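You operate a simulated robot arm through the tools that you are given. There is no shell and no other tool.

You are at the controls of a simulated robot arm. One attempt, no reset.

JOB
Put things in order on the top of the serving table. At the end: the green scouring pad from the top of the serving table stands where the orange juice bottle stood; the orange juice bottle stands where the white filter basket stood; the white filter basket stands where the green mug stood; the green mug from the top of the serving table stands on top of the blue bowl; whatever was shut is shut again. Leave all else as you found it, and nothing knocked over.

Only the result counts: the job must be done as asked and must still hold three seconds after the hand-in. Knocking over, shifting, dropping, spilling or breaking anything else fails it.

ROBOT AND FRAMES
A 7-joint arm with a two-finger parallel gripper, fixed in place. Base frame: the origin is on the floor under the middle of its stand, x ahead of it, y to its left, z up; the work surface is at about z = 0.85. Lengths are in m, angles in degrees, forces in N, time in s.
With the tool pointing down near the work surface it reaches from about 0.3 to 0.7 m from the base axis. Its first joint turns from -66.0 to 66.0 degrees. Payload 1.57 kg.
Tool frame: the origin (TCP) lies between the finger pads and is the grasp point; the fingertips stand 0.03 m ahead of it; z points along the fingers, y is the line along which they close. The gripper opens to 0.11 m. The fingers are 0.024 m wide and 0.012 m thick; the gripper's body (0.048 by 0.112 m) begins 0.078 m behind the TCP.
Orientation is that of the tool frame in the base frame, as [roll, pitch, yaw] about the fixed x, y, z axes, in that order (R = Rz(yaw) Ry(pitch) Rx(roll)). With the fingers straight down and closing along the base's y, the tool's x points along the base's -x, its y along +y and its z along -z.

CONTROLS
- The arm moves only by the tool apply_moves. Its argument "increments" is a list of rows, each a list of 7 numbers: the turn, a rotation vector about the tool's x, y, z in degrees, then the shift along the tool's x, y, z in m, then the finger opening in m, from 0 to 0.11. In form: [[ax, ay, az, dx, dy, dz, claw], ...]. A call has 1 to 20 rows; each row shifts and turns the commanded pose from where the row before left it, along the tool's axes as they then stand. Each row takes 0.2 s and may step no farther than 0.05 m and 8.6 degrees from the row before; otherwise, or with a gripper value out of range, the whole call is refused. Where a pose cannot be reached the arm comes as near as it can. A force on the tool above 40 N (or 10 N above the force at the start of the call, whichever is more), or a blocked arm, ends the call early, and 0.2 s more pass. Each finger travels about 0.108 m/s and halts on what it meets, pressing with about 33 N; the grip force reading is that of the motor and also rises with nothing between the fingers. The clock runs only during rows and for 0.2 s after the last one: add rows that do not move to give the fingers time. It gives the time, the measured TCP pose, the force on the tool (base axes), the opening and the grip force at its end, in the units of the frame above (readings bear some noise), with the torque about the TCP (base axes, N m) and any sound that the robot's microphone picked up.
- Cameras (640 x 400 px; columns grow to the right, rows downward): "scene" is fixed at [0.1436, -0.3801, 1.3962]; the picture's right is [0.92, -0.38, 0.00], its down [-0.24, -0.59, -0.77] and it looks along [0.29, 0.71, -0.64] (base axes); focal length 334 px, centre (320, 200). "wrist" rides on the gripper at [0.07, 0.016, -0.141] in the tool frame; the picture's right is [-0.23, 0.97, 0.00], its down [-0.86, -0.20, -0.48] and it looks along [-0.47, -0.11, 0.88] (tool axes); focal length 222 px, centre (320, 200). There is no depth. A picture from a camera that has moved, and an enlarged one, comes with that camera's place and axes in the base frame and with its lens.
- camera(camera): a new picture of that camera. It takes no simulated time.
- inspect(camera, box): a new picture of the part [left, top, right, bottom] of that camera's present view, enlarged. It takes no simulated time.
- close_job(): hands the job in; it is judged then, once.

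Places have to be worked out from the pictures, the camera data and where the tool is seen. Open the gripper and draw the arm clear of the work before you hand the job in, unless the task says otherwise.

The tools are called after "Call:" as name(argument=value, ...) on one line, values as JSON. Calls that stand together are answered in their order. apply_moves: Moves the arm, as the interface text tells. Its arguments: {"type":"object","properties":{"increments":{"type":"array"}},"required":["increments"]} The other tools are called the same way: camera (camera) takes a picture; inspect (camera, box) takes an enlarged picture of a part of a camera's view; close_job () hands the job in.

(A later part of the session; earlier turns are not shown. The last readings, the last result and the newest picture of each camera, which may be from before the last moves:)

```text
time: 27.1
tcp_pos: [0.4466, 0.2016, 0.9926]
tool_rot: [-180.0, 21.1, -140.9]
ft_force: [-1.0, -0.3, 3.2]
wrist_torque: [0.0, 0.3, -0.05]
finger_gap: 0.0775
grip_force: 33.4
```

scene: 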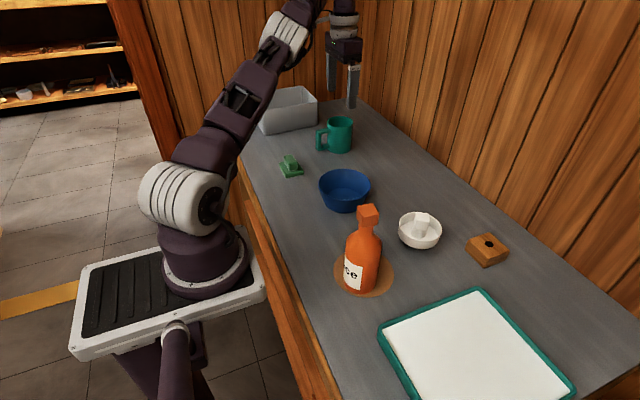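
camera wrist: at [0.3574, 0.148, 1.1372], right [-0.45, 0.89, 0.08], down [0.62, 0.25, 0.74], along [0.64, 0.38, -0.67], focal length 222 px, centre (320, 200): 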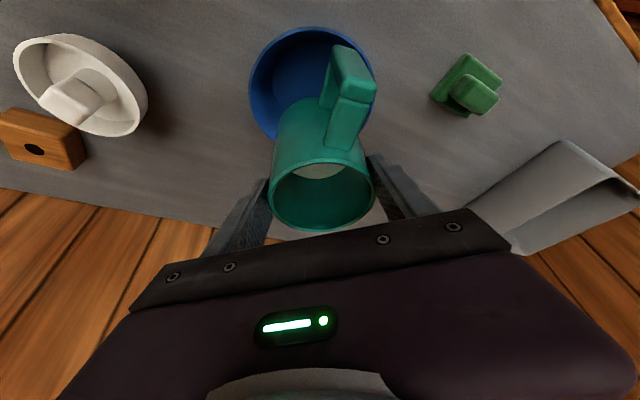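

The touch is now light (about 6 N), and the contact has moved to the handle side, so the base is nearly flush. I'll open the fingers gradually.

Call:
apply_moves(increments=[[0, 0, 0, 0, 0, 0, 0.076], [0, 0, 0, 0, 0, 0, 0.079], [0, 0, 0, 0, 0, 0, 0.083], [0, 0, 0, 0, 0, 0, 0.09], [0, 0, 0, 0, 0, 0, 0.1], [0, 0, 0, 0, 0, 0, 0.11], [0, 0, 0, 0, 0, 0, 0.11]])

Call:
inspect(camera="scene", box=[310, 120, 400, 220])

Call:
camera(camera="wrist")

```text
time: 28.6
tcp_pos: [0.4471, 0.2029, 0.9919]
tool_rot: [180.0, 21.0, -140.9]
ft_force: [0.2, 0.1, 1.0]
wrist_torque: [0.01, 0.01, 0.01]
finger_gap: 0.1102
grip_force: 0.0
```

```text
4.00 times, centred on (355, 170) of scene
camera zoom: at [0.1436, -0.3801, 1.3962], right [0.92, -0.38, 0.0], down [-0.24, -0.59, -0.77], along [0.29, 0.71, -0.64], focal length 1335 px, centre (180, 320)
```

zoom: 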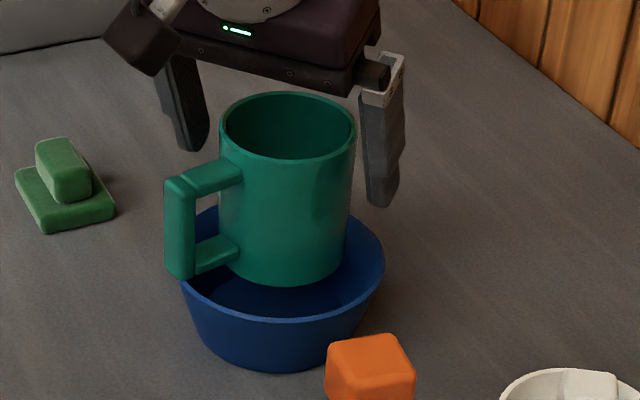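

```text
taken
camera wrist: at [0.3451, 0.1425, 1.099], right [-0.45, 0.89, 0.08], down [0.61, 0.24, 0.75], along [0.65, 0.39, -0.65], focal length 222 px, centre (320, 200)
```

wrist: 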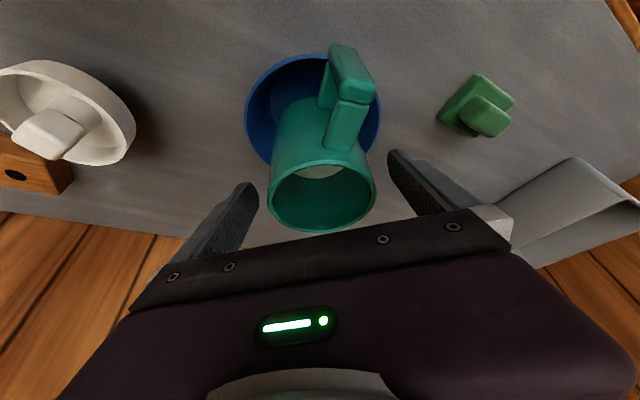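

The mug now stands upright on the bowl at rim level and the fingers are free. I'll retract along the tool axis and check that it stays put.

Call:
apply_moves(increments=[[0, 0, 0, 0, 0, -0.01, 0.11], [0, 0, 0, 0, 0, -0.02, 0.11], [0, 0, 0, 0, 0, -0.025, 0.11], [0, 0, 0, 0, 0, -0.03, 0.11], [0, 0, 0, 0, 0, -0.03, 0.11], [0, 0, 0, 0, 0, -0.03, 0.11], [0, 0, 0, 0, 0, 0, 0.11]])

Call:
camera(camera="scene")

Call:
inspect(camera="wrist", box=[0, 40, 320, 240])

```text
time: 30.2
tcp_pos: [0.4057, 0.1691, 1.1275]
tool_rot: [179.9, 21.1, -141.0]
ft_force: [-0.3, -0.6, -0.7]
wrist_torque: [0.0, -0.01, -0.04]
finger_gap: 0.11
grip_force: 0.0
```

```text
taken
```

scene: 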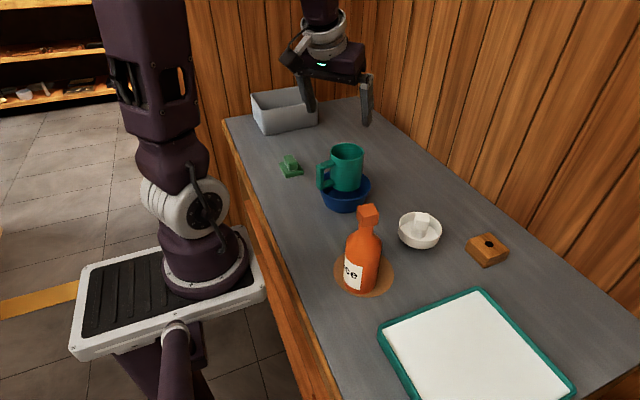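

```text
2.00 times, centred on (160, 140) of wrist
camera zoom: at [0.3044, 0.1094, 1.2349], right [-0.45, 0.89, 0.08], down [0.61, 0.24, 0.75], along [0.65, 0.39, -0.65], focal length 444 px, centre (640, 320)
```

zoom: 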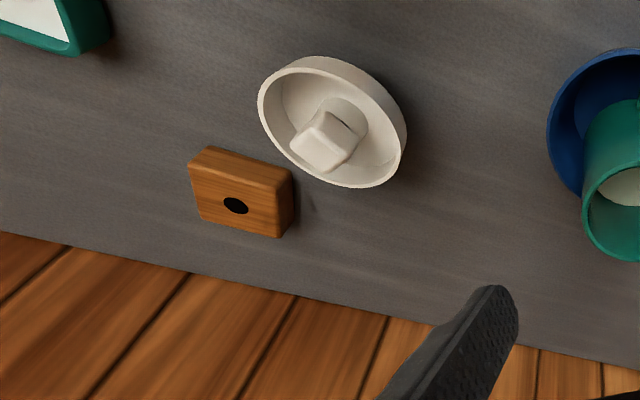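

The mug stays put on the bowl. Now I'll swing the tool's heading by -69° about the vertical, so the tilt points to about -30° and the closing axis lines up with the knob's faces. Then I'll view the basket close up.

Call:
apply_moves(increments=[[2.76, 0, 7.155, 0, 0, 0, 0.11], [2.76, 0, 7.155, 0, 0, 0, 0.11], [2.76, 0, 7.155, 0, 0, 0, 0.11], [2.76, 0, 7.155, 0, 0, 0, 0.11], [2.76, 0, 7.155, 0, 0, 0, 0.11], [2.76, 0, 7.155, 0, 0, 0, 0.11], [2.76, 0, 7.155, 0, 0, 0, 0.11], [2.76, 0, 7.155, 0, 0, 0, 0.11], [2.76, 0, 7.155, 0, 0, 0, 0.11], [0, 0, 0, 0, 0, 0, 0.11]])

Call:
camera(camera="wrist")

```text
time: 32.5
tcp_pos: [0.4074, 0.1696, 1.1268]
tool_rot: [-179.9, 21.1, 149.8]
ft_force: [-0.1, 0.6, 0.3]
wrist_torque: [0.02, -0.01, -0.01]
finger_gap: 0.1101
grip_force: 0.2
```

```text
taken
camera wrist: at [0.313, 0.2423, 1.2343], right [0.67, 0.74, 0.08], down [0.44, -0.49, 0.75], along [0.59, -0.47, -0.65], focal length 222 px, centre (320, 200)
```

wrist: 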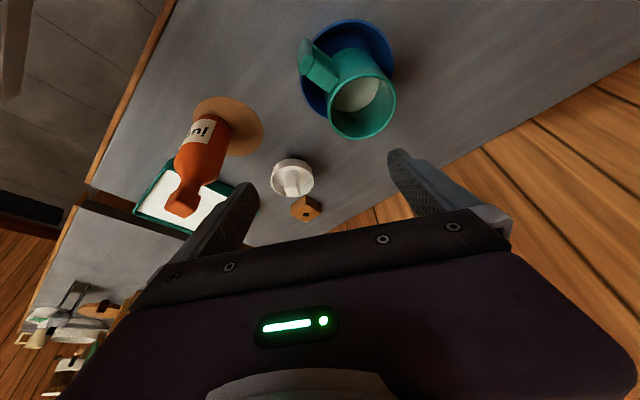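

I'll move sideways to the basket first, then partly down along the approach line, and inspect the knob's angle.

Call:
apply_moves(increments=[[0, 0, 0, -0.02646, -0.01664, 0.0102, 0.11], [0, 0, 0, -0.02646, -0.01664, 0.0102, 0.11], [0, 0, 0, -0.02646, -0.01664, 0.0102, 0.11], [0, 0, 0, -0.02646, -0.01664, 0.0102, 0.11], [0, 0, 0, -0.02646, -0.01664, 0.0102, 0.11], [0, 0, 0, 0.0069, 0, 0.0179, 0.11], [0, 0, 0, 0.0069, 0, 0.0179, 0.11], [0, 0, 0, 0.0069, 0, 0.0179, 0.11], [0, 0, 0, 0, 0, 0, 0.11]])

Call:
camera(camera="wrist")

Call:
inspect(camera="wrist", box=[240, 60, 400, 240])

Call:
inspect(camera="scene", box=[360, 150, 500, 260])

```text
time: 34.5
tcp_pos: [0.4903, 0.0261, 1.0713]
tool_rot: [-180.0, 21.1, 150.1]
ft_force: [-0.2, -0.9, 0.9]
wrist_torque: [-0.01, -0.01, 0.01]
finger_gap: 0.1098
grip_force: 0.0
```

```text
taken
camera wrist: at [0.3951, 0.0991, 1.1774], right [0.67, 0.74, 0.08], down [0.44, -0.48, 0.75], along [0.6, -0.47, -0.65], focal length 222 px, centre (320, 200)
```

wrist: 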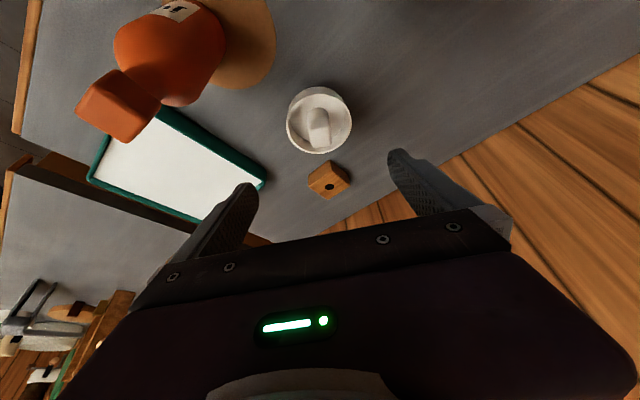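

```text
2.22 times, centred on (320, 150) of wrist
camera zoom: at [0.3951, 0.0991, 1.1774], right [0.67, 0.74, 0.08], down [0.44, -0.48, 0.75], along [0.6, -0.47, -0.65], focal length 494 px, centre (320, 311)
```

zoom: 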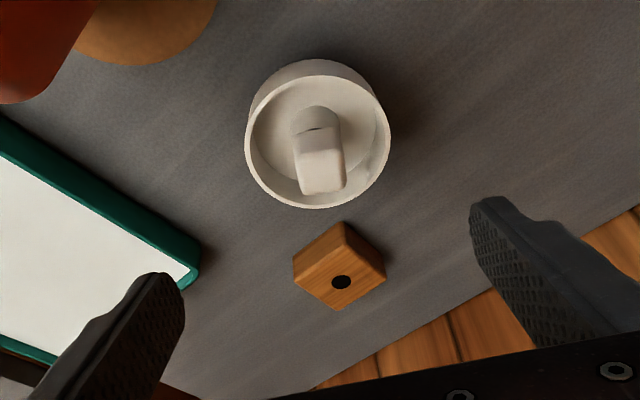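

```text
3.64 times, centred on (430, 205) of scene
camera zoom: at [0.1436, -0.3801, 1.3962], right [0.92, -0.38, 0.0], down [-0.24, -0.59, -0.77], along [0.29, 0.71, -0.64], focal length 1213 px, centre (-80, 182)
```

zoom: 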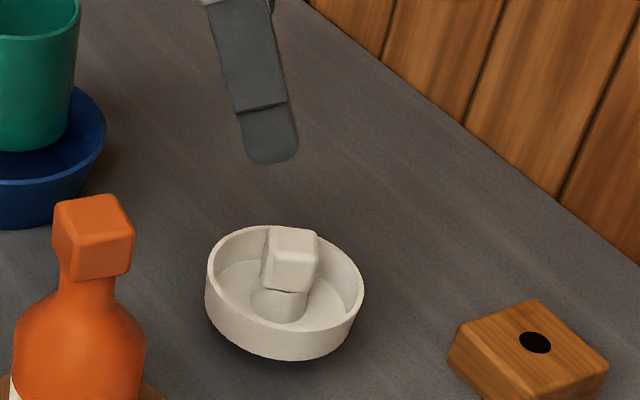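

The knob looks nearly square to the gripper. I'll zoom in further to measure its angle.

Call:
inspect(camera="wrist", box=[280, 80, 360, 160])

Call:
inspect(camera="scene", box=[395, 200, 445, 255])

```text
5.00 times, centred on (320, 120) of wrist
camera zoom: at [0.3951, 0.0991, 1.1774], right [0.67, 0.74, 0.08], down [0.44, -0.48, 0.75], along [0.6, -0.47, -0.65], focal length 1111 px, centre (320, 600)
```

zoom: 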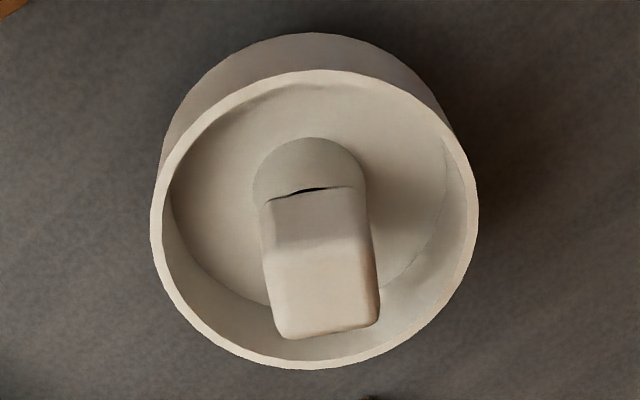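

```text
7.27 times, centred on (420, 228) of scene
camera zoom: at [0.1436, -0.3801, 1.3962], right [0.92, -0.38, 0.0], down [-0.24, -0.59, -0.77], along [0.29, 0.71, -0.64], focal length 2427 px, centre (-407, 0)
```

zoom: 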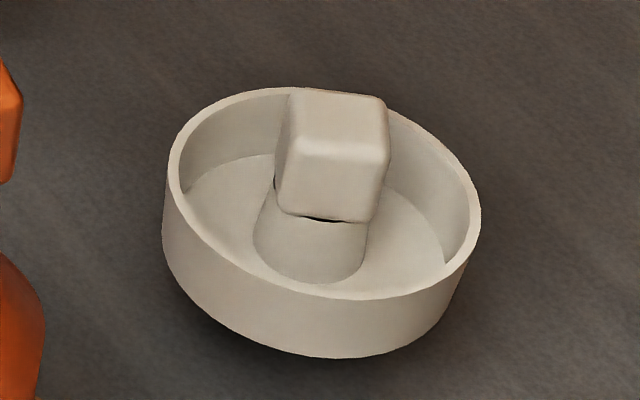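

The knob's faces are at about 52.5°, so I need another -7.5° of turn. I place the knob centre at about (0.530, 0.006) with its top at z≈0.932, and the dish rim at radius ≈0.045, z≈0.90. I'll narrow the fingers to 0.046 so they fit inside the dish, align, and descend to about 4 cm above the grasp.

Call:
apply_moves(increments=[[2.7, 0, 7.0, 0, 0, 0, 0.09], [0, 0, 0, 0.013, 0.0078, 0, 0.07], [0, 0, 0, 0, 0, 0.03, 0.055], [0, 0, 0, 0, 0, 0.03, 0.046], [0, 0, 0, 0, 0, 0.03, 0.046], [0, 0, 0, 0, 0, 0.02, 0.046], [0, 0, 0, 0, 0, 0, 0.046]])

Call:
camera(camera="wrist")

Call:
inspect(camera="wrist", box=[240, 80, 400, 220])

Call:
inspect(camera="scene", box=[370, 170, 480, 260])

```text
time: 36.0
tcp_pos: [0.5161, 0.0176, 0.9619]
tool_rot: [179.9, 21.1, 142.5]
ft_force: [0.4, -0.5, -0.3]
wrist_torque: [0.01, 0.0, 0.02]
finger_gap: 0.046
grip_force: 0.1
```

```text
taken
camera wrist: at [0.4316, 0.1004, 1.0678], right [0.76, 0.64, 0.08], down [0.38, -0.54, 0.75], along [0.53, -0.54, -0.65], focal length 222 px, centre (320, 200)
```

wrist: 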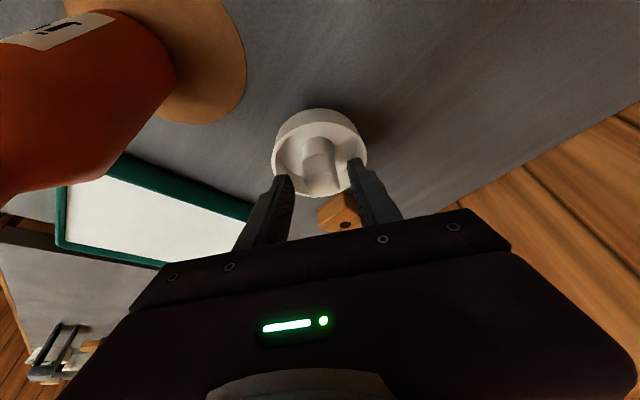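

```text
2.86 times, centred on (320, 150) of wrist
camera zoom: at [0.4316, 0.1004, 1.0678], right [0.76, 0.64, 0.08], down [0.38, -0.54, 0.75], along [0.53, -0.54, -0.65], focal length 635 px, centre (320, 343)
```

zoom: 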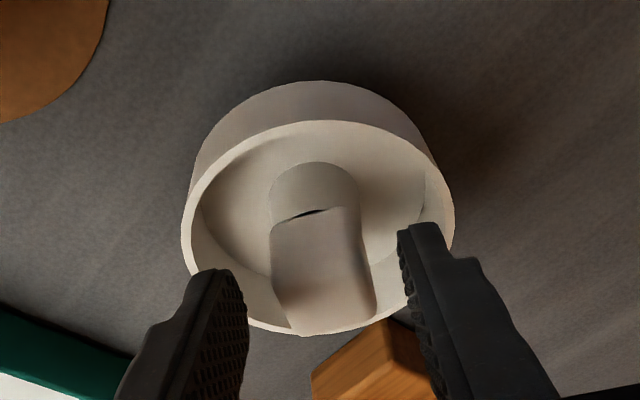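

```text
4.44 times, centred on (425, 215) of scene
camera zoom: at [0.1436, -0.3801, 1.3962], right [0.92, -0.38, 0.0], down [-0.24, -0.59, -0.77], along [0.29, 0.71, -0.64], focal length 1483 px, centre (-147, 133)
```

zoom: 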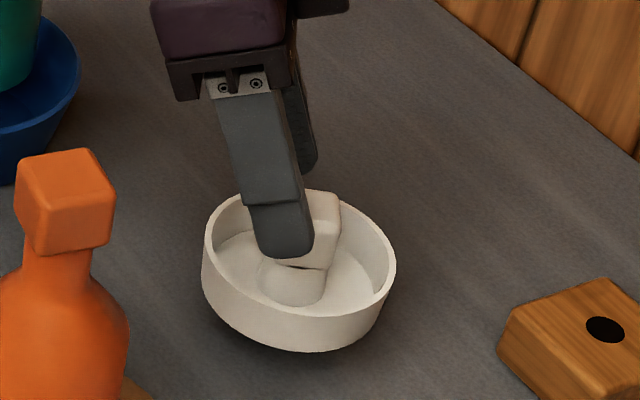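

The fingers straddle the knob well, so I'll descend the last 4.4 cm and close on it.

Call:
apply_moves(increments=[[0, 0, 0, -0.0008, -0.0003, 0.015, 0.046], [0, 0, 0, -0.0008, -0.0003, 0.015, 0.046], [0, 0, 0, -0.0008, -0.0003, 0.0137, 0.046], [0, 0, 0, 0, 0, 0, 0.046]])

Call:
inspect(camera="wrist", box=[240, 80, 400, 240])

Call:
inspect(camera="scene", box=[380, 180, 460, 260])

```text
time: 36.6
tcp_pos: [0.5251, 0.0079, 0.9411]
tool_rot: [179.7, 21.5, 142.2]
ft_force: [-6.6, -2.3, 28.8]
wrist_torque: [-0.33, 0.4, -0.03]
finger_gap: 0.0463
grip_force: 0.2
stopped in row 2: the force on the tool passed its limit at 85 N (the readings are from after the stop); the commanded pose is now the measured one
```

```text
2.50 times, centred on (320, 160) of wrist
camera zoom: at [0.4408, 0.0921, 1.0487], right [0.76, 0.64, 0.09], down [0.37, -0.54, 0.76], along [0.53, -0.55, -0.65], focal length 555 px, centre (320, 300)
```

zoom: 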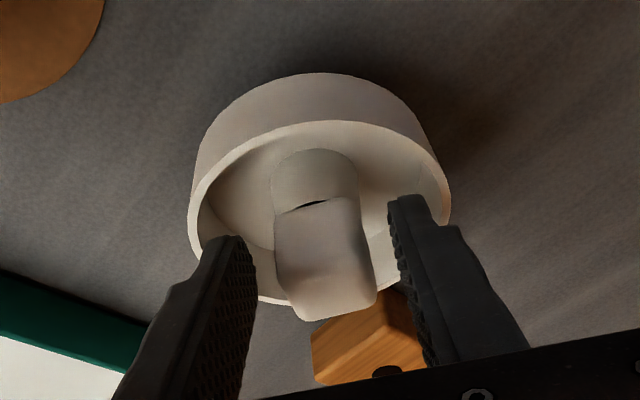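

```text
5.00 times, centred on (420, 220) of scene
camera zoom: at [0.1429, -0.3801, 1.3963], right [0.92, -0.38, 0.0], down [-0.24, -0.59, -0.77], along [0.29, 0.71, -0.64], focal length 1668 px, centre (-180, 100)
```

zoom: 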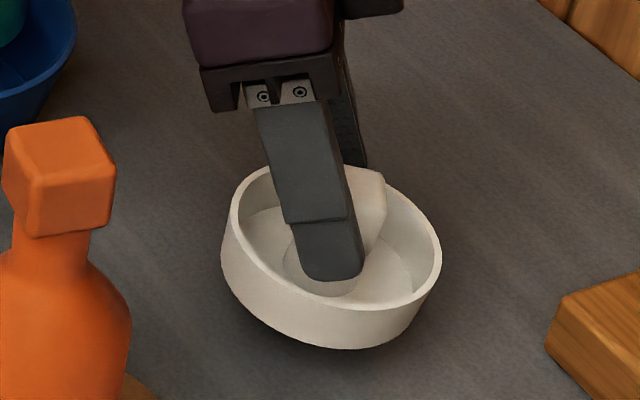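

The fingertips hit something at z≈0.909, so the dish is also solid up to its rim and only the knob above it can be grasped. I'll back off right away and check whether the basket shifted.

Call:
apply_moves(increments=[[0, 0.4, 0, 0, 0, -0.006, 0.046], [0, 0, 0, 0, 0, 0, 0.046]])

Call:
inspect(camera="scene", box=[370, 170, 480, 260])

Call:
inspect(camera="wrist", box=[240, 80, 400, 240])

```text
time: 37.2
tcp_pos: [0.524, 0.0086, 0.9467]
tool_rot: [179.8, 21.0, 142.4]
ft_force: [0.2, -0.2, -1.3]
wrist_torque: [0.0, 0.01, 0.01]
finger_gap: 0.0462
grip_force: 0.1
```

```text
4.44 times, centred on (425, 215) of scene
camera zoom: at [0.1436, -0.3801, 1.3962], right [0.92, -0.38, 0.0], down [-0.24, -0.59, -0.77], along [0.29, 0.71, -0.64], focal length 1483 px, centre (-147, 133)
```

zoom: 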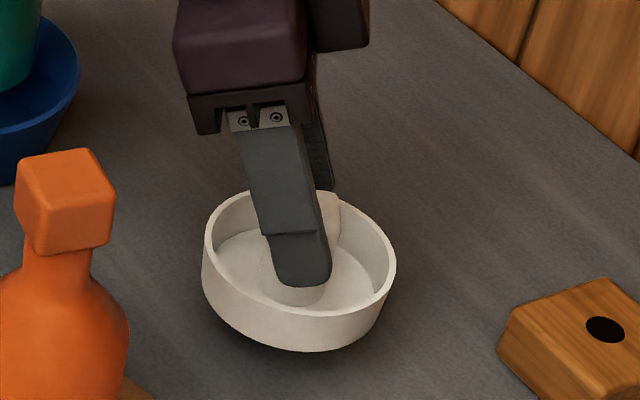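

```text
2.50 times, centred on (320, 160) of wrist
camera zoom: at [0.4396, 0.0931, 1.0536], right [0.76, 0.64, 0.08], down [0.37, -0.54, 0.75], along [0.53, -0.54, -0.65], focal length 555 px, centre (320, 300)
```

zoom: 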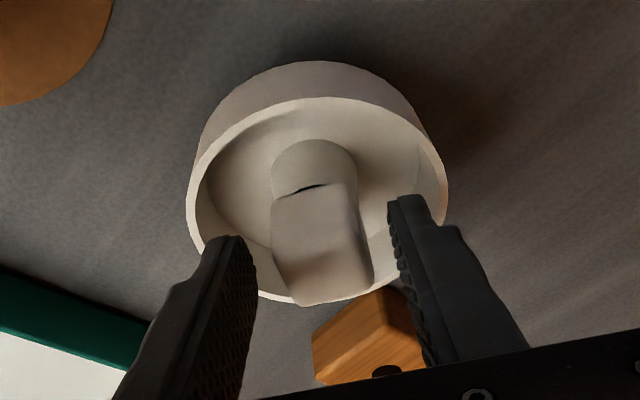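

The basket hasn't moved. I'll grip just the upper part of the knob, with the fingertips at z≈0.912 and a few millimetres clear of the dish top. I'll adjust slightly and close.

Call:
apply_moves(increments=[[0, 0, 0, 0.0028, 0.0006, 0, 0.046], [0, 0, 0, 0.0007, 0, 0.0018, 0.046], [0, 0, 0, 0, 0, 0, 0.036], [0, 0, 0, 0, 0, 0, 0.028], [0, 0, 0, 0, 0, 0, 0.02], [0, 0, 0, 0, 0, 0, 0.015], [0, 0, 0, 0, 0, 0, 0.015]])

Call:
inspect(camera="scene", box=[370, 170, 480, 260])

Call:
inspect(camera="wrist", box=[240, 80, 400, 240])

```text
time: 38.9
tcp_pos: [0.5216, 0.0102, 0.9435]
tool_rot: [179.7, 20.9, 142.4]
ft_force: [0.3, 0.5, -0.4]
wrist_torque: [0.03, -0.01, 0.03]
finger_gap: 0.0269
grip_force: 33.3
```

```text
4.44 times, centred on (425, 215) of scene
camera zoom: at [0.1436, -0.3801, 1.3962], right [0.92, -0.38, 0.0], down [-0.24, -0.59, -0.77], along [0.29, 0.71, -0.64], focal length 1483 px, centre (-147, 133)
```

zoom: 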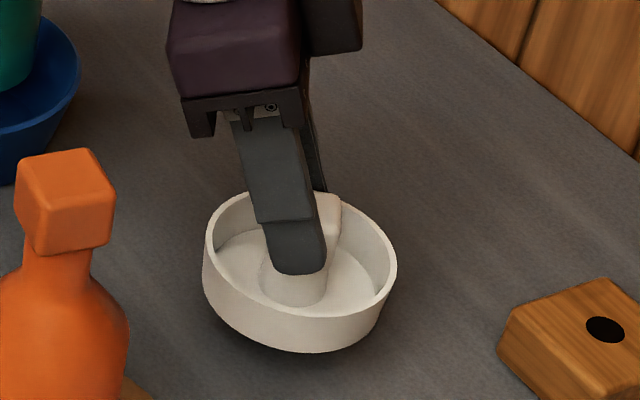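

```text
2.50 times, centred on (320, 160) of wrist
camera zoom: at [0.4382, 0.0947, 1.051], right [0.76, 0.64, 0.09], down [0.37, -0.54, 0.75], along [0.53, -0.54, -0.65], focal length 555 px, centre (320, 300)
```

zoom: 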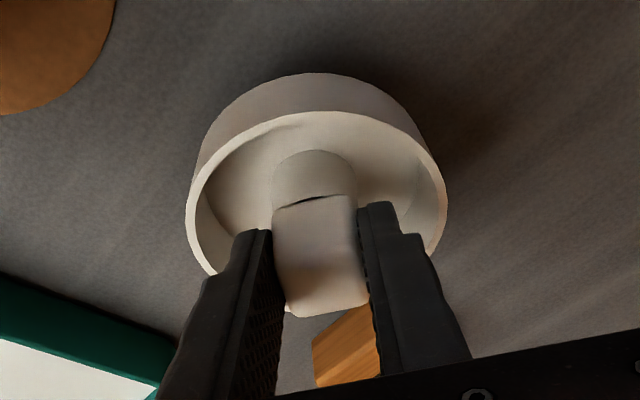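

I have the knob at a gap of 0.027 and the basket hardly moved. I'll lift slowly and check for slipping.

Call:
apply_moves(increments=[[0, 0, 0, -0.0014, 0, -0.0037, 0.015], [0, 0, 0, -0.0018, 0, -0.0047, 0.015], [0, 0, 0, -0.0018, 0, -0.0047, 0.015], [0, 0, 0, -0.0018, 0, -0.0047, 0.015], [0, 0, 0, 0, 0, 0, 0.015]])

Call:
inspect(camera="scene", box=[370, 170, 480, 260])

Call:
inspect(camera="wrist", box=[240, 80, 400, 240])

```text
time: 40.0
tcp_pos: [0.5214, 0.0129, 0.963]
tool_rot: [179.8, 20.9, 142.3]
ft_force: [-0.4, 0.2, -0.8]
wrist_torque: [0.01, -0.02, -0.04]
finger_gap: 0.0271
grip_force: 33.4
```

```text
4.44 times, centred on (425, 215) of scene
camera zoom: at [0.1436, -0.3801, 1.3962], right [0.92, -0.38, 0.0], down [-0.24, -0.59, -0.77], along [0.29, 0.71, -0.64], focal length 1483 px, centre (-147, 133)
```

zoom: 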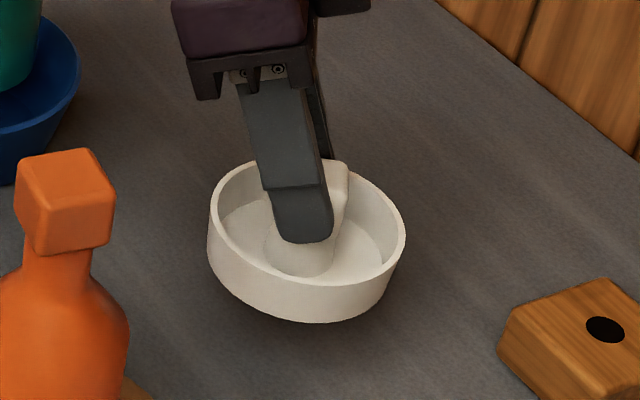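

```text
2.50 times, centred on (320, 160) of wrist
camera zoom: at [0.4381, 0.0957, 1.0701], right [0.76, 0.64, 0.09], down [0.37, -0.54, 0.75], along [0.53, -0.54, -0.65], focal length 555 px, centre (320, 300)
```

zoom: 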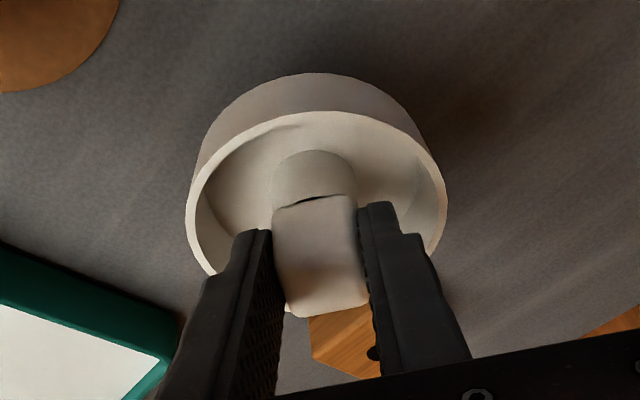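

The basket lifts cleanly without slipping and weighs very little. Next I'll raise it to TCP z≈1.08 and swing the tool heading by +70° about the vertical, keeping the basket level.

Call:
apply_moves(increments=[[0, 0, 0, -0.0083, 0, -0.0219, 0.015], [0, 0, 0, -0.0083, 0, -0.0219, 0.015], [0, 0, 0, -0.0083, 0, -0.0219, 0.015], [0, 0, 0, -0.0083, 0, -0.0219, 0.015], [0, 0, 0, -0.0083, 0, -0.0219, 0.015], [-2.78, 0, -7.29, 0, 0, 0, 0.015], [-2.78, 0, -7.29, 0, 0, 0, 0.015], [-2.78, 0, -7.29, 0, 0, 0, 0.015], [-2.78, 0, -7.29, 0, 0, 0, 0.015], [-2.78, 0, -7.29, 0, 0, 0, 0.015], [-2.78, 0, -7.29, 0, 0, 0, 0.015], [-2.78, 0, -7.29, 0, 0, 0, 0.015], [-2.78, 0, -7.29, 0, 0, 0, 0.015], [-2.78, 0, -7.29, 0, 0, 0, 0.015], [0, 0, 0, 0, 0, 0, 0.015]])

Call:
camera(camera="scene")

Call:
camera(camera="wrist")

```text
time: 43.2
tcp_pos: [0.5216, 0.0113, 1.0796]
tool_rot: [-179.9, 21.1, -147.3]
ft_force: [0.8, -0.8, -0.1]
wrist_torque: [-0.03, 0.03, -0.04]
finger_gap: 0.0269
grip_force: 33.4
```

```text
taken
```

scene: 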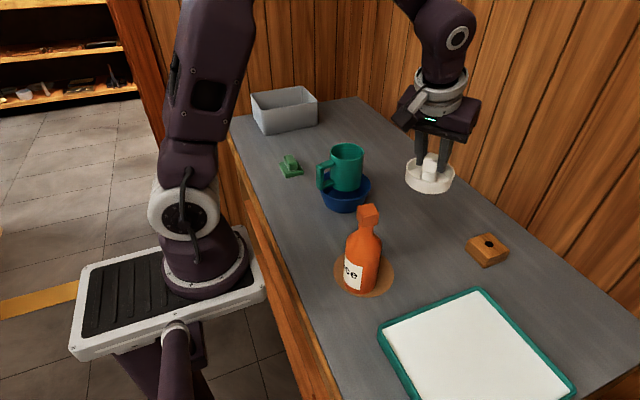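

```text
taken
camera wrist: at [0.4127, -0.0365, 1.1867], right [-0.35, 0.93, 0.08], down [0.63, 0.17, 0.75], along [0.69, 0.31, -0.65], focal length 222 px, centre (320, 200)
```

wrist: 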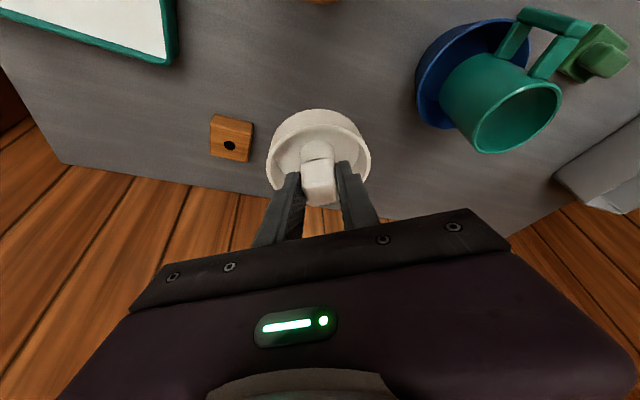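

The basket is held level. I'll carry it past the mug on the far side (x≈0.545, basket bottom at z≈0.985), then on towards the mug's old place.

Call:
apply_moves(increments=[[0, 0, 0, -0.01872, 0.02422, 0.00715, 0.015], [0, 0, 0, -0.01872, 0.02422, 0.00715, 0.015], [0, 0, 0, -0.01872, 0.02422, 0.00715, 0.015], [0, 0, 0, -0.01872, 0.02422, 0.00715, 0.015], [0, 0, 0, -0.01872, 0.02422, 0.00715, 0.015], [0, 0, 0, -0.01872, 0.02422, 0.00715, 0.015], [0, 0, 0, -0.00697, 0.02563, 0.008, 0.015], [0, 0, 0, -0.00697, 0.02563, 0.008, 0.015], [0, 0, 0, -0.00697, 0.02563, 0.008, 0.015], [0, 0, 0, -0.00697, 0.02563, 0.008, 0.015], [0, 0, 0, -0.00697, 0.02563, 0.008, 0.015], [0, 0, 0, -0.00697, 0.02563, 0.008, 0.015], [0, 0, 0, 0, 0, 0, 0.015]])

Call:
camera(camera="scene")

Call:
camera(camera="wrist")

```text
time: 46.0
tcp_pos: [0.5098, 0.3595, 1.0481]
tool_rot: [-179.9, 21.1, -147.5]
ft_force: [-0.6, 0.3, 0.2]
wrist_torque: [-0.01, 0.01, 0.03]
finger_gap: 0.027
grip_force: 33.0
```

```text
taken
```

scene: 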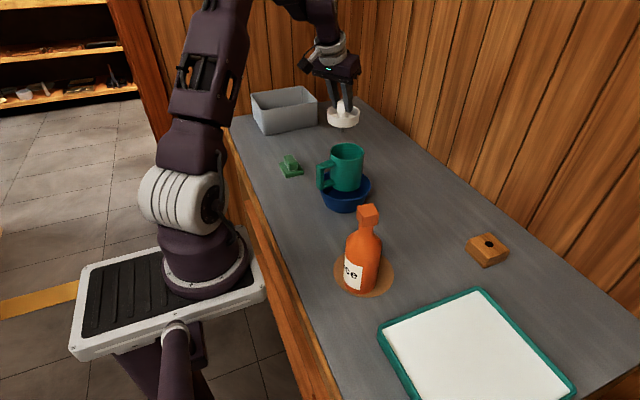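

```text
taken
camera wrist: at [0.4009, 0.3114, 1.1562], right [-0.35, 0.93, 0.08], down [0.63, 0.17, 0.75], along [0.69, 0.31, -0.65], focal length 222 px, centre (320, 200)
```

wrist: 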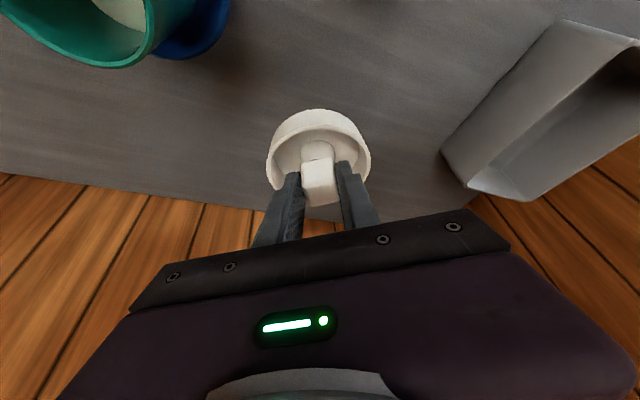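

I'll continue to the pre-placement point, about 6 cm back along the approach line from the mug's old spot at (0.5515, 0.4485).

Call:
apply_moves(increments=[[0, 0, 0, -0.0052, 0.00877, 0.01067, 0.015], [0, 0, 0, -0.0052, 0.00877, 0.01067, 0.015], [0, 0, 0, -0.0052, 0.00877, 0.01067, 0.015], [0, 0, 0, -0.0052, 0.00877, 0.01067, 0.015], [0, 0, 0, -0.0052, 0.00877, 0.01067, 0.015], [0, 0, 0, -0.0052, 0.00877, 0.01067, 0.015], [0, 0, 0, 0, 0, 0, 0.015]])

Call:
inspect(camera="scene", box=[290, 70, 400, 160])

Call:
inspect(camera="wrist", box=[240, 80, 400, 240])

```text
time: 47.6
tcp_pos: [0.5239, 0.4306, 1.0015]
tool_rot: [-179.9, 21.2, -147.3]
ft_force: [0.0, 0.2, -0.9]
wrist_torque: [-0.03, 0.0, 0.0]
finger_gap: 0.0269
grip_force: 33.1
```

```text
4.44 times, centred on (345, 115) of scene
camera zoom: at [0.1436, -0.3801, 1.3962], right [0.92, -0.38, 0.0], down [-0.24, -0.59, -0.77], along [0.29, 0.71, -0.64], focal length 1483 px, centre (209, 578)
```

zoom: 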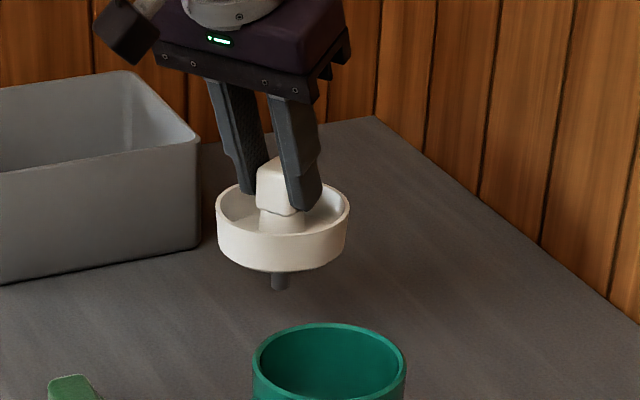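

```text
2.50 times, centred on (320, 160) of wrist
camera zoom: at [0.4157, 0.3834, 1.1077], right [-0.35, 0.93, 0.08], down [0.63, 0.17, 0.75], along [0.69, 0.31, -0.65], focal length 555 px, centre (320, 300)
```

zoom: 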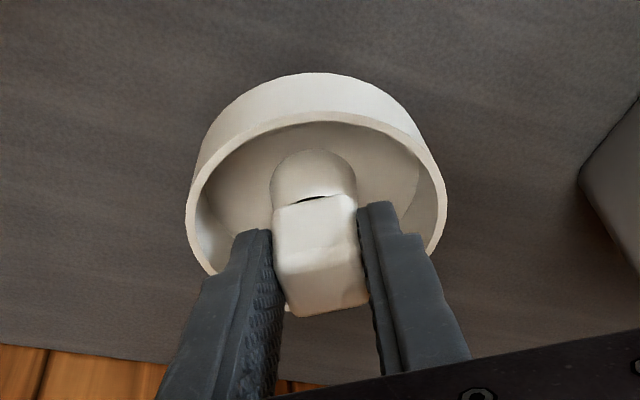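

The scene view shows a dark stub under the basket. I'll take a closer look at it, and at the spot where the basket stood.

Call:
inspect(camera="scene", box=[325, 100, 375, 145])

Call:
inspect(camera="scene", box=[380, 190, 470, 260])

```text
8.89 times, centred on (350, 122) of scene
camera zoom: at [0.1436, -0.3801, 1.3962], right [0.92, -0.38, 0.0], down [-0.24, -0.59, -0.77], along [0.29, 0.71, -0.64], focal length 2966 px, centre (53, 889)
```

zoom: 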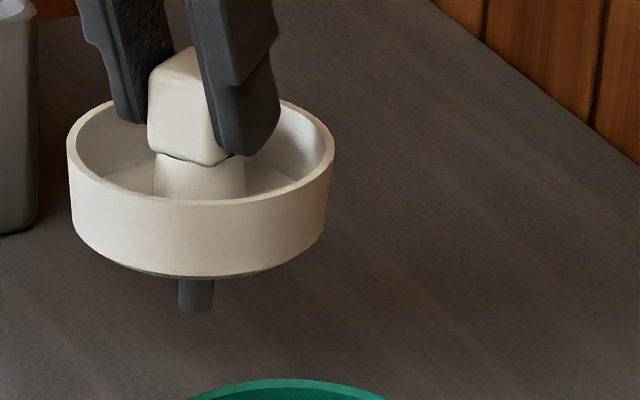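

```text
5.71 times, centred on (425, 225) of scene
camera zoom: at [0.1436, -0.3801, 1.3962], right [0.92, -0.38, 0.0], down [-0.24, -0.59, -0.77], along [0.29, 0.71, -0.64], focal length 1907 px, centre (-280, 57)
```

zoom: 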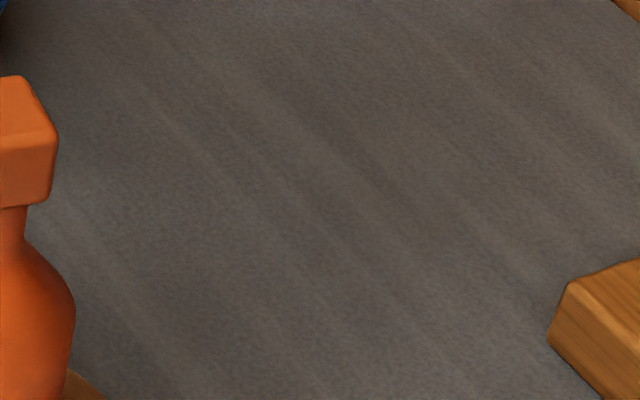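

The basket stands on a thin peg, about 12 mm across, so it must be set down perfectly upright and released evenly. The tool's tilt matches the pick to within about 0.3°. I'll lower it to a few millimetres above the table.

Call:
apply_moves(increments=[[0, 0, 0, -0.0003, 0, 0.0144, 0.015], [0, 0, 0, -0.0003, 0, 0.0144, 0.015], [0, 0, 0, -0.0003, 0.0001, 0.0144, 0.015], [0, 0, 0, -0.0002, 0.0001, 0.0133, 0.015], [0, 0, 0, 0, 0, 0, 0.015]])

Call:
inspect(camera="scene", box=[290, 80, 400, 170])

```text
time: 48.9
tcp_pos: [0.5436, 0.4422, 0.9491]
tool_rot: [-179.9, 21.1, -147.4]
ft_force: [-0.2, -0.1, -0.2]
wrist_torque: [0.0, -0.01, 0.01]
finger_gap: 0.0269
grip_force: 32.9
```

```text
4.44 times, centred on (345, 125) of scene
camera zoom: at [0.1436, -0.3801, 1.3962], right [0.92, -0.38, 0.0], down [-0.24, -0.59, -0.77], along [0.29, 0.71, -0.64], focal length 1483 px, centre (209, 533)
```

zoom: 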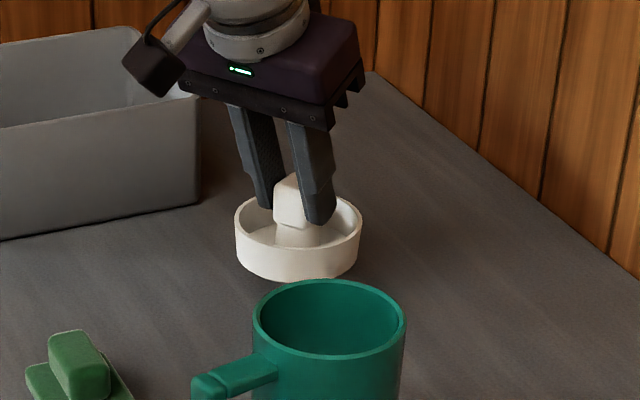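

Call:
apply_moves(increments=[[0, 0, 0, 0.0002, 0.0005, 0.00093, 0.015], [0, 0, 0, 0.0003, 0.0003, 0.00093, 0.015], [0, 0, 0, 0.00036, 0, 0.00093, 0.015], [0, 0, 0, 0.00036, 0, 0.00093, 0.015], [0, 0, 0, 0, 0, 0, 0.015]])

```text
time: 50.0
tcp_pos: [0.5424, 0.4433, 0.9457]
tool_rot: [-179.9, 21.1, -147.4]
ft_force: [0.2, -0.4, -0.9]
wrist_torque: [0.02, -0.03, 0.01]
finger_gap: 0.0272
grip_force: 32.8
```

No contact yet at z=0.9457, against 0.9435 at the grasp. I'll lower in half-millimetre steps to find the table.

Call:
apply_moves(increments=[[0, 0, 0, 0.0002, 0, 0.0005, 0.015], [0, 0, 0, 0.0002, 0, 0.0005, 0.015], [0, 0, 0, 0.0002, 0, 0.0005, 0.015], [0, 0, 0, 0, 0, 0, 0.015]])

```text
time: 51.0
tcp_pos: [0.5425, 0.4434, 0.9432]
tool_rot: [-179.9, 21.1, -147.4]
ft_force: [-0.1, -0.5, 4.7]
wrist_torque: [-0.08, 0.0, 0.0]
finger_gap: 0.0271
grip_force: 32.9
```

The peg touched down at z=0.9432 with about 5 N, which matches the pick height. I'll open the fingers quickly and evenly to 0.046.

Call:
apply_moves(increments=[[0, 0, 0, 0, 0, 0, 0.025], [0, 0, 0, 0, 0, 0, 0.046], [0, 0, 0, 0, 0, 0, 0.046]])

Call:
inspect(camera="scene", box=[290, 80, 400, 170])

Call:
inspect(camera="wrist", box=[240, 80, 400, 240])

```text
time: 51.9
tcp_pos: [0.5423, 0.4437, 0.9446]
tool_rot: [-179.9, 21.1, -147.4]
ft_force: [0.2, 0.3, 0.4]
wrist_torque: [0.0, -0.01, 0.01]
finger_gap: 0.046
grip_force: 0.1
```

```text
4.44 times, centred on (345, 125) of scene
camera zoom: at [0.1436, -0.3801, 1.3962], right [0.92, -0.38, 0.0], down [-0.24, -0.59, -0.77], along [0.29, 0.71, -0.64], focal length 1483 px, centre (209, 533)
```

zoom: 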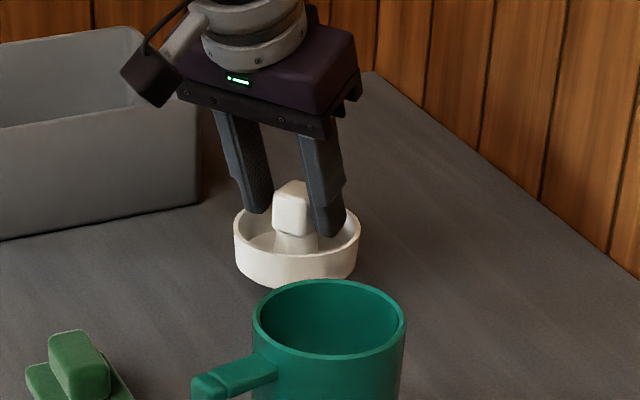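

```text
2.50 times, centred on (320, 160) of wrist
camera zoom: at [0.4337, 0.3955, 1.0503], right [-0.35, 0.93, 0.08], down [0.63, 0.17, 0.75], along [0.69, 0.31, -0.65], focal length 555 px, centre (320, 300)
```

zoom: 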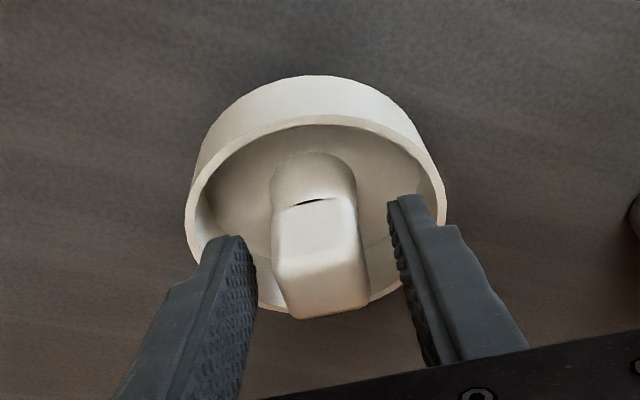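

The basket stands upright on its own. I'll retreat straight back along the tool axis.

Call:
apply_moves(increments=[[0, 0, 0, 0, 0, -0.008, 0.046], [0, 0, 0, 0, 0, -0.012, 0.046], [0, 0, 0, 0, 0, -0.02, 0.046], [0, 0, 0, 0, 0, -0.025, 0.046], [0, 0, 0, 0, 0, -0.03, 0.046], [0, 0, 0, 0, 0, -0.03, 0.046], [0, 0, 0, 0, 0, 0, 0.046]])

Call:
camera(camera="scene")

Call:
inspect(camera="scene", box=[300, 80, 400, 160])

Call:
camera(camera="wrist")

```text
time: 53.5
tcp_pos: [0.5033, 0.4189, 1.06]
tool_rot: [-179.9, 21.1, -147.4]
ft_force: [-0.9, -0.7, -0.7]
wrist_torque: [-0.02, 0.02, -0.03]
finger_gap: 0.0458
grip_force: 0.0
```

```text
taken
```

scene: 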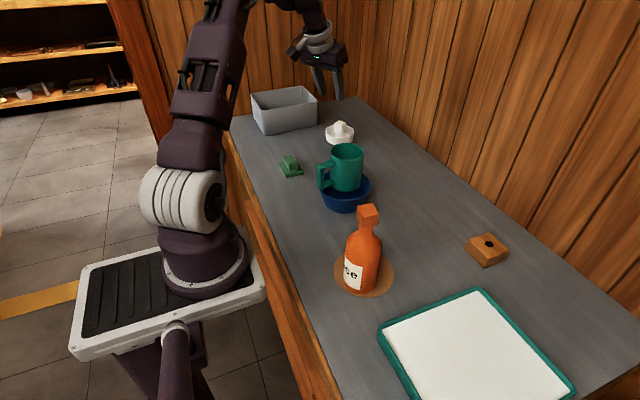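

```text
5.00 times, centred on (350, 120) of scene
camera zoom: at [0.1435, -0.3801, 1.3962], right [0.92, -0.38, 0.0], down [-0.24, -0.59, -0.77], along [0.29, 0.71, -0.64], focal length 1668 px, centre (170, 600)
```

zoom: 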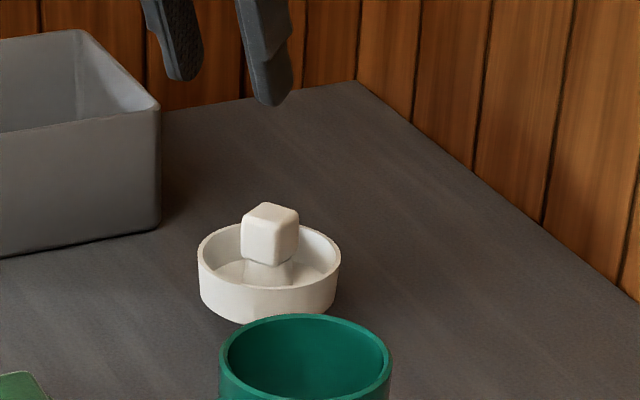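

```text
taken
camera wrist: at [0.395, 0.3709, 1.1666], right [-0.35, 0.93, 0.08], down [0.63, 0.17, 0.75], along [0.69, 0.31, -0.65], focal length 222 px, centre (320, 200)
```

wrist: 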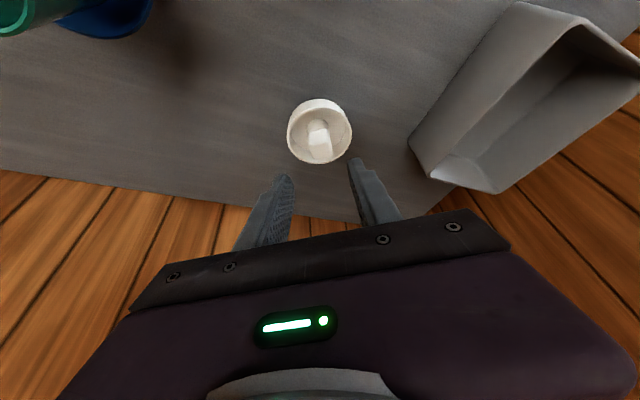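

The basket is standing at the mug's old spot and the mug is steady on the bowl. The bottle is next: its cap is centred at about (0.3695, -0.034), with its top at z≈1.04, turned about -10°. I'll draw inward and up, straighten the tool to vertical, and set its yaw to match.

Call:
apply_moves(increments=[[0, 0, 0, 0.01603, -0.00925, -0.02048, 0.06], [0, 0, 0, 0.01603, -0.00925, -0.02048, 0.06], [0, 0, 0, 0.01603, -0.00925, -0.02048, 0.06], [0, 0, 0, 0.01603, -0.00925, -0.02048, 0.06], [0, 0, 0, 0.01603, -0.00925, -0.02048, 0.06], [0, 0, 0, 0.01603, -0.00925, -0.02048, 0.06], [0, 7.03, 0, 0, 0, 0, 0.06], [0, 7.03, 0, 0, 0, 0, 0.06], [0, 7.04, 0, 0, 0, 0, 0.06], [0, 0, 8.52, 0, 0, 0, 0.06], [0, 0, 8.52, 0, 0, 0, 0.06], [0, 0, 8.52, 0, 0, 0, 0.06], [0, 0, 8.52, 0, 0, 0, 0.06], [0, 0, 8.52, 0, 0, 0, 0.06], [0, 0, 0, 0, 0, 0, 0.06]])

Call:
camera(camera="wrist")

```text
time: 56.6
tcp_pos: [0.4205, 0.3012, 1.1411]
tool_rot: [-179.9, 0.1, 169.9]
ft_force: [0.0, 0.1, 0.8]
wrist_torque: [0.04, 0.03, -0.01]
finger_gap: 0.06
grip_force: 0.0
```

```text
taken
camera wrist: at [0.3534, 0.3295, 1.2822], right [0.39, 0.92, 0.0], down [0.81, -0.35, 0.48], along [0.44, -0.19, -0.88], focal length 222 px, centre (320, 200)
```

wrist: 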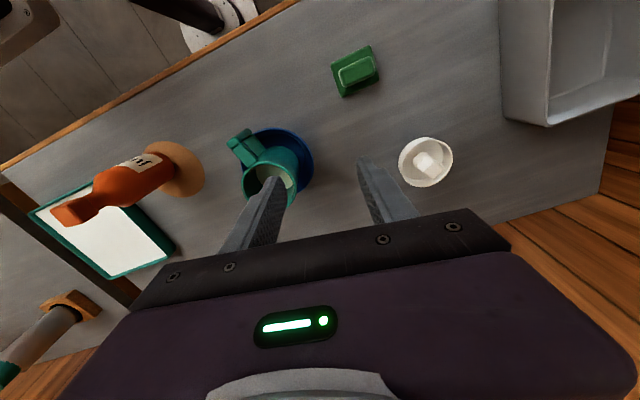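

The tool is vertical at yaw 170°. I'll move across at z=1.14, above everything, to directly over the bottle and look again.

Call:
apply_moves(increments=[[0, 0, 0, -0.001, -0.0424, 0, 0.06], [0, 0, 0, -0.001, -0.0424, 0, 0.06], [0, 0, 0, -0.001, -0.0424, 0, 0.06], [0, 0, 0, -0.001, -0.0424, 0, 0.06], [0, 0, 0, -0.001, -0.0424, 0, 0.06], [0, 0, 0, -0.001, -0.0424, 0, 0.06], [0, 0, 0, -0.001, -0.0424, 0, 0.06], [0, 0, 0, -0.001, -0.0424, 0, 0.06], [0, 0, 0, 0, 0, 0, 0.06]])

Call:
camera(camera="wrist")

Call:
inspect(camera="wrist", box=[240, 80, 400, 220])

Call:
inspect(camera="scene", box=[310, 150, 430, 300])

```text
time: 58.6
tcp_pos: [0.3673, -0.0337, 1.14]
tool_rot: [-180.0, 0.1, 170.0]
ft_force: [-1.4, -0.4, 0.0]
wrist_torque: [-0.01, 0.07, 0.0]
finger_gap: 0.0597
grip_force: 0.0
```

```text
taken
camera wrist: at [0.2993, -0.0054, 1.2801], right [0.39, 0.92, 0.0], down [0.81, -0.34, 0.48], along [0.44, -0.19, -0.88], focal length 222 px, centre (320, 200)
```

wrist: 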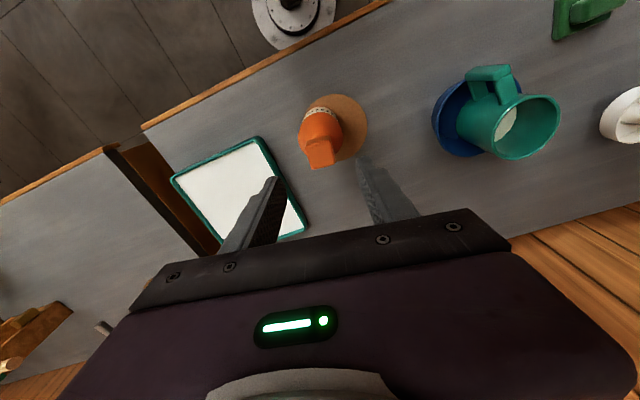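

```text
2.86 times, centred on (320, 150) of wrist
camera zoom: at [0.2993, -0.0054, 1.2801], right [0.39, 0.92, 0.0], down [0.81, -0.34, 0.48], along [0.44, -0.19, -0.88], focal length 635 px, centre (320, 343)
```

zoom: 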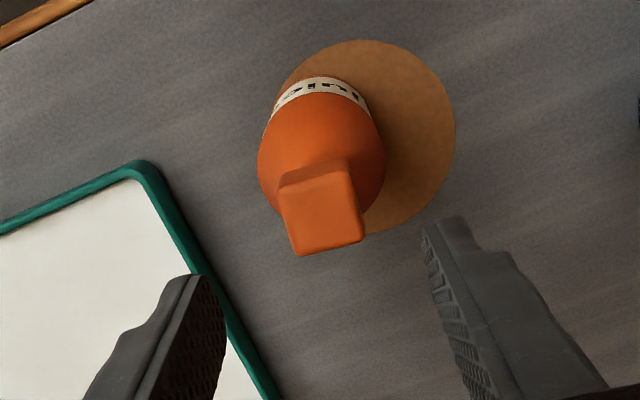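

```text
2.67 times, centred on (370, 225) of scene
camera zoom: at [0.1435, -0.3801, 1.3962], right [0.92, -0.38, 0.0], down [-0.24, -0.59, -0.77], along [0.29, 0.71, -0.64], focal length 890 px, centre (187, 133)
```

zoom: 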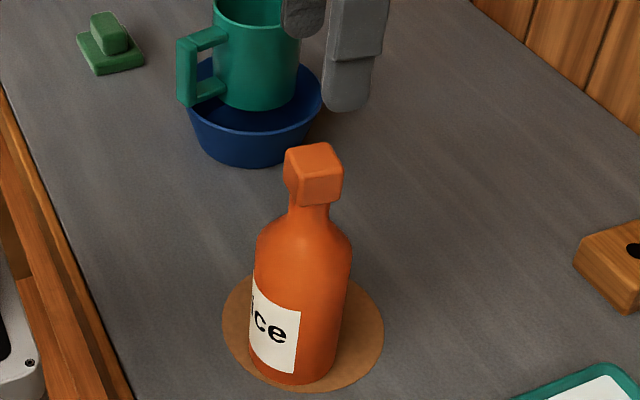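

The cap is centred under the TCP, at about (0.369, -0.034), and square to the gripper to within 1°. I'll descend so the fingertips cover the cap and close.

Call:
apply_moves(increments=[[0, 0, 0, 0, 0, 0.025, 0.06], [0, 0, 0, 0, 0, 0.025, 0.06], [0, 0, 0, 0, 0, 0.025, 0.06], [0, 0, 0, -0.001, 0, 0.014, 0.06], [0, 0, 0, 0, 0, 0.008, 0.06], [0, 0, 0, 0, 0, 0, 0.06]])

Call:
inspect(camera="wrist", box=[220, 60, 420, 240])

Call:
inspect(camera="scene", box=[310, 150, 430, 300])

```text
time: 60.0
tcp_pos: [0.3701, -0.034, 1.0437]
tool_rot: [-179.9, 0.0, 170.0]
ft_force: [0.4, 0.4, 0.0]
wrist_torque: [0.01, -0.01, -0.02]
finger_gap: 0.0599
grip_force: 0.1
```

```text
2.22 times, centred on (320, 150) of wrist
camera zoom: at [0.3025, -0.0058, 1.1848], right [0.39, 0.92, 0.0], down [0.81, -0.34, 0.48], along [0.44, -0.19, -0.88], focal length 494 px, centre (320, 311)
```

zoom: 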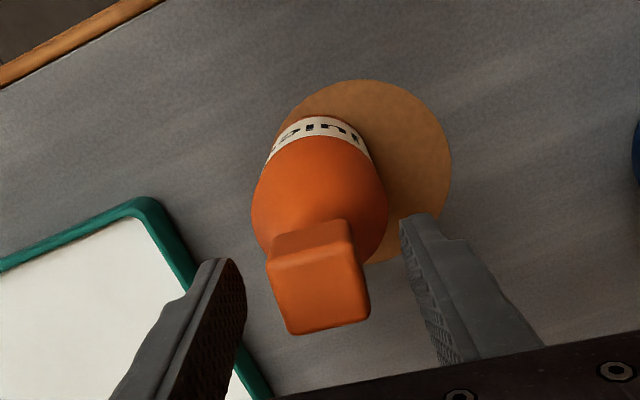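

```text
2.67 times, centred on (370, 225) of scene
camera zoom: at [0.1436, -0.3801, 1.3962], right [0.92, -0.38, 0.0], down [-0.24, -0.59, -0.77], along [0.29, 0.71, -0.64], focal length 890 px, centre (187, 133)
```

zoom: 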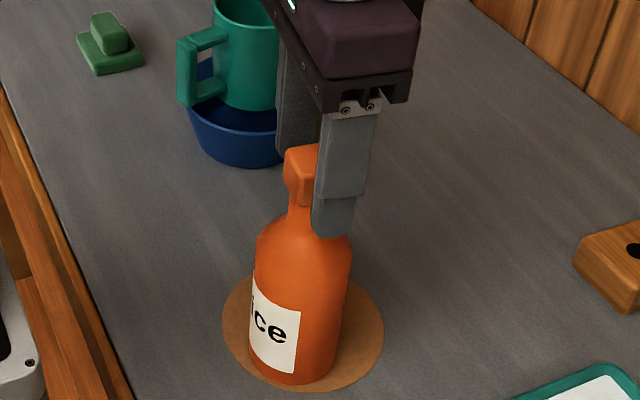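

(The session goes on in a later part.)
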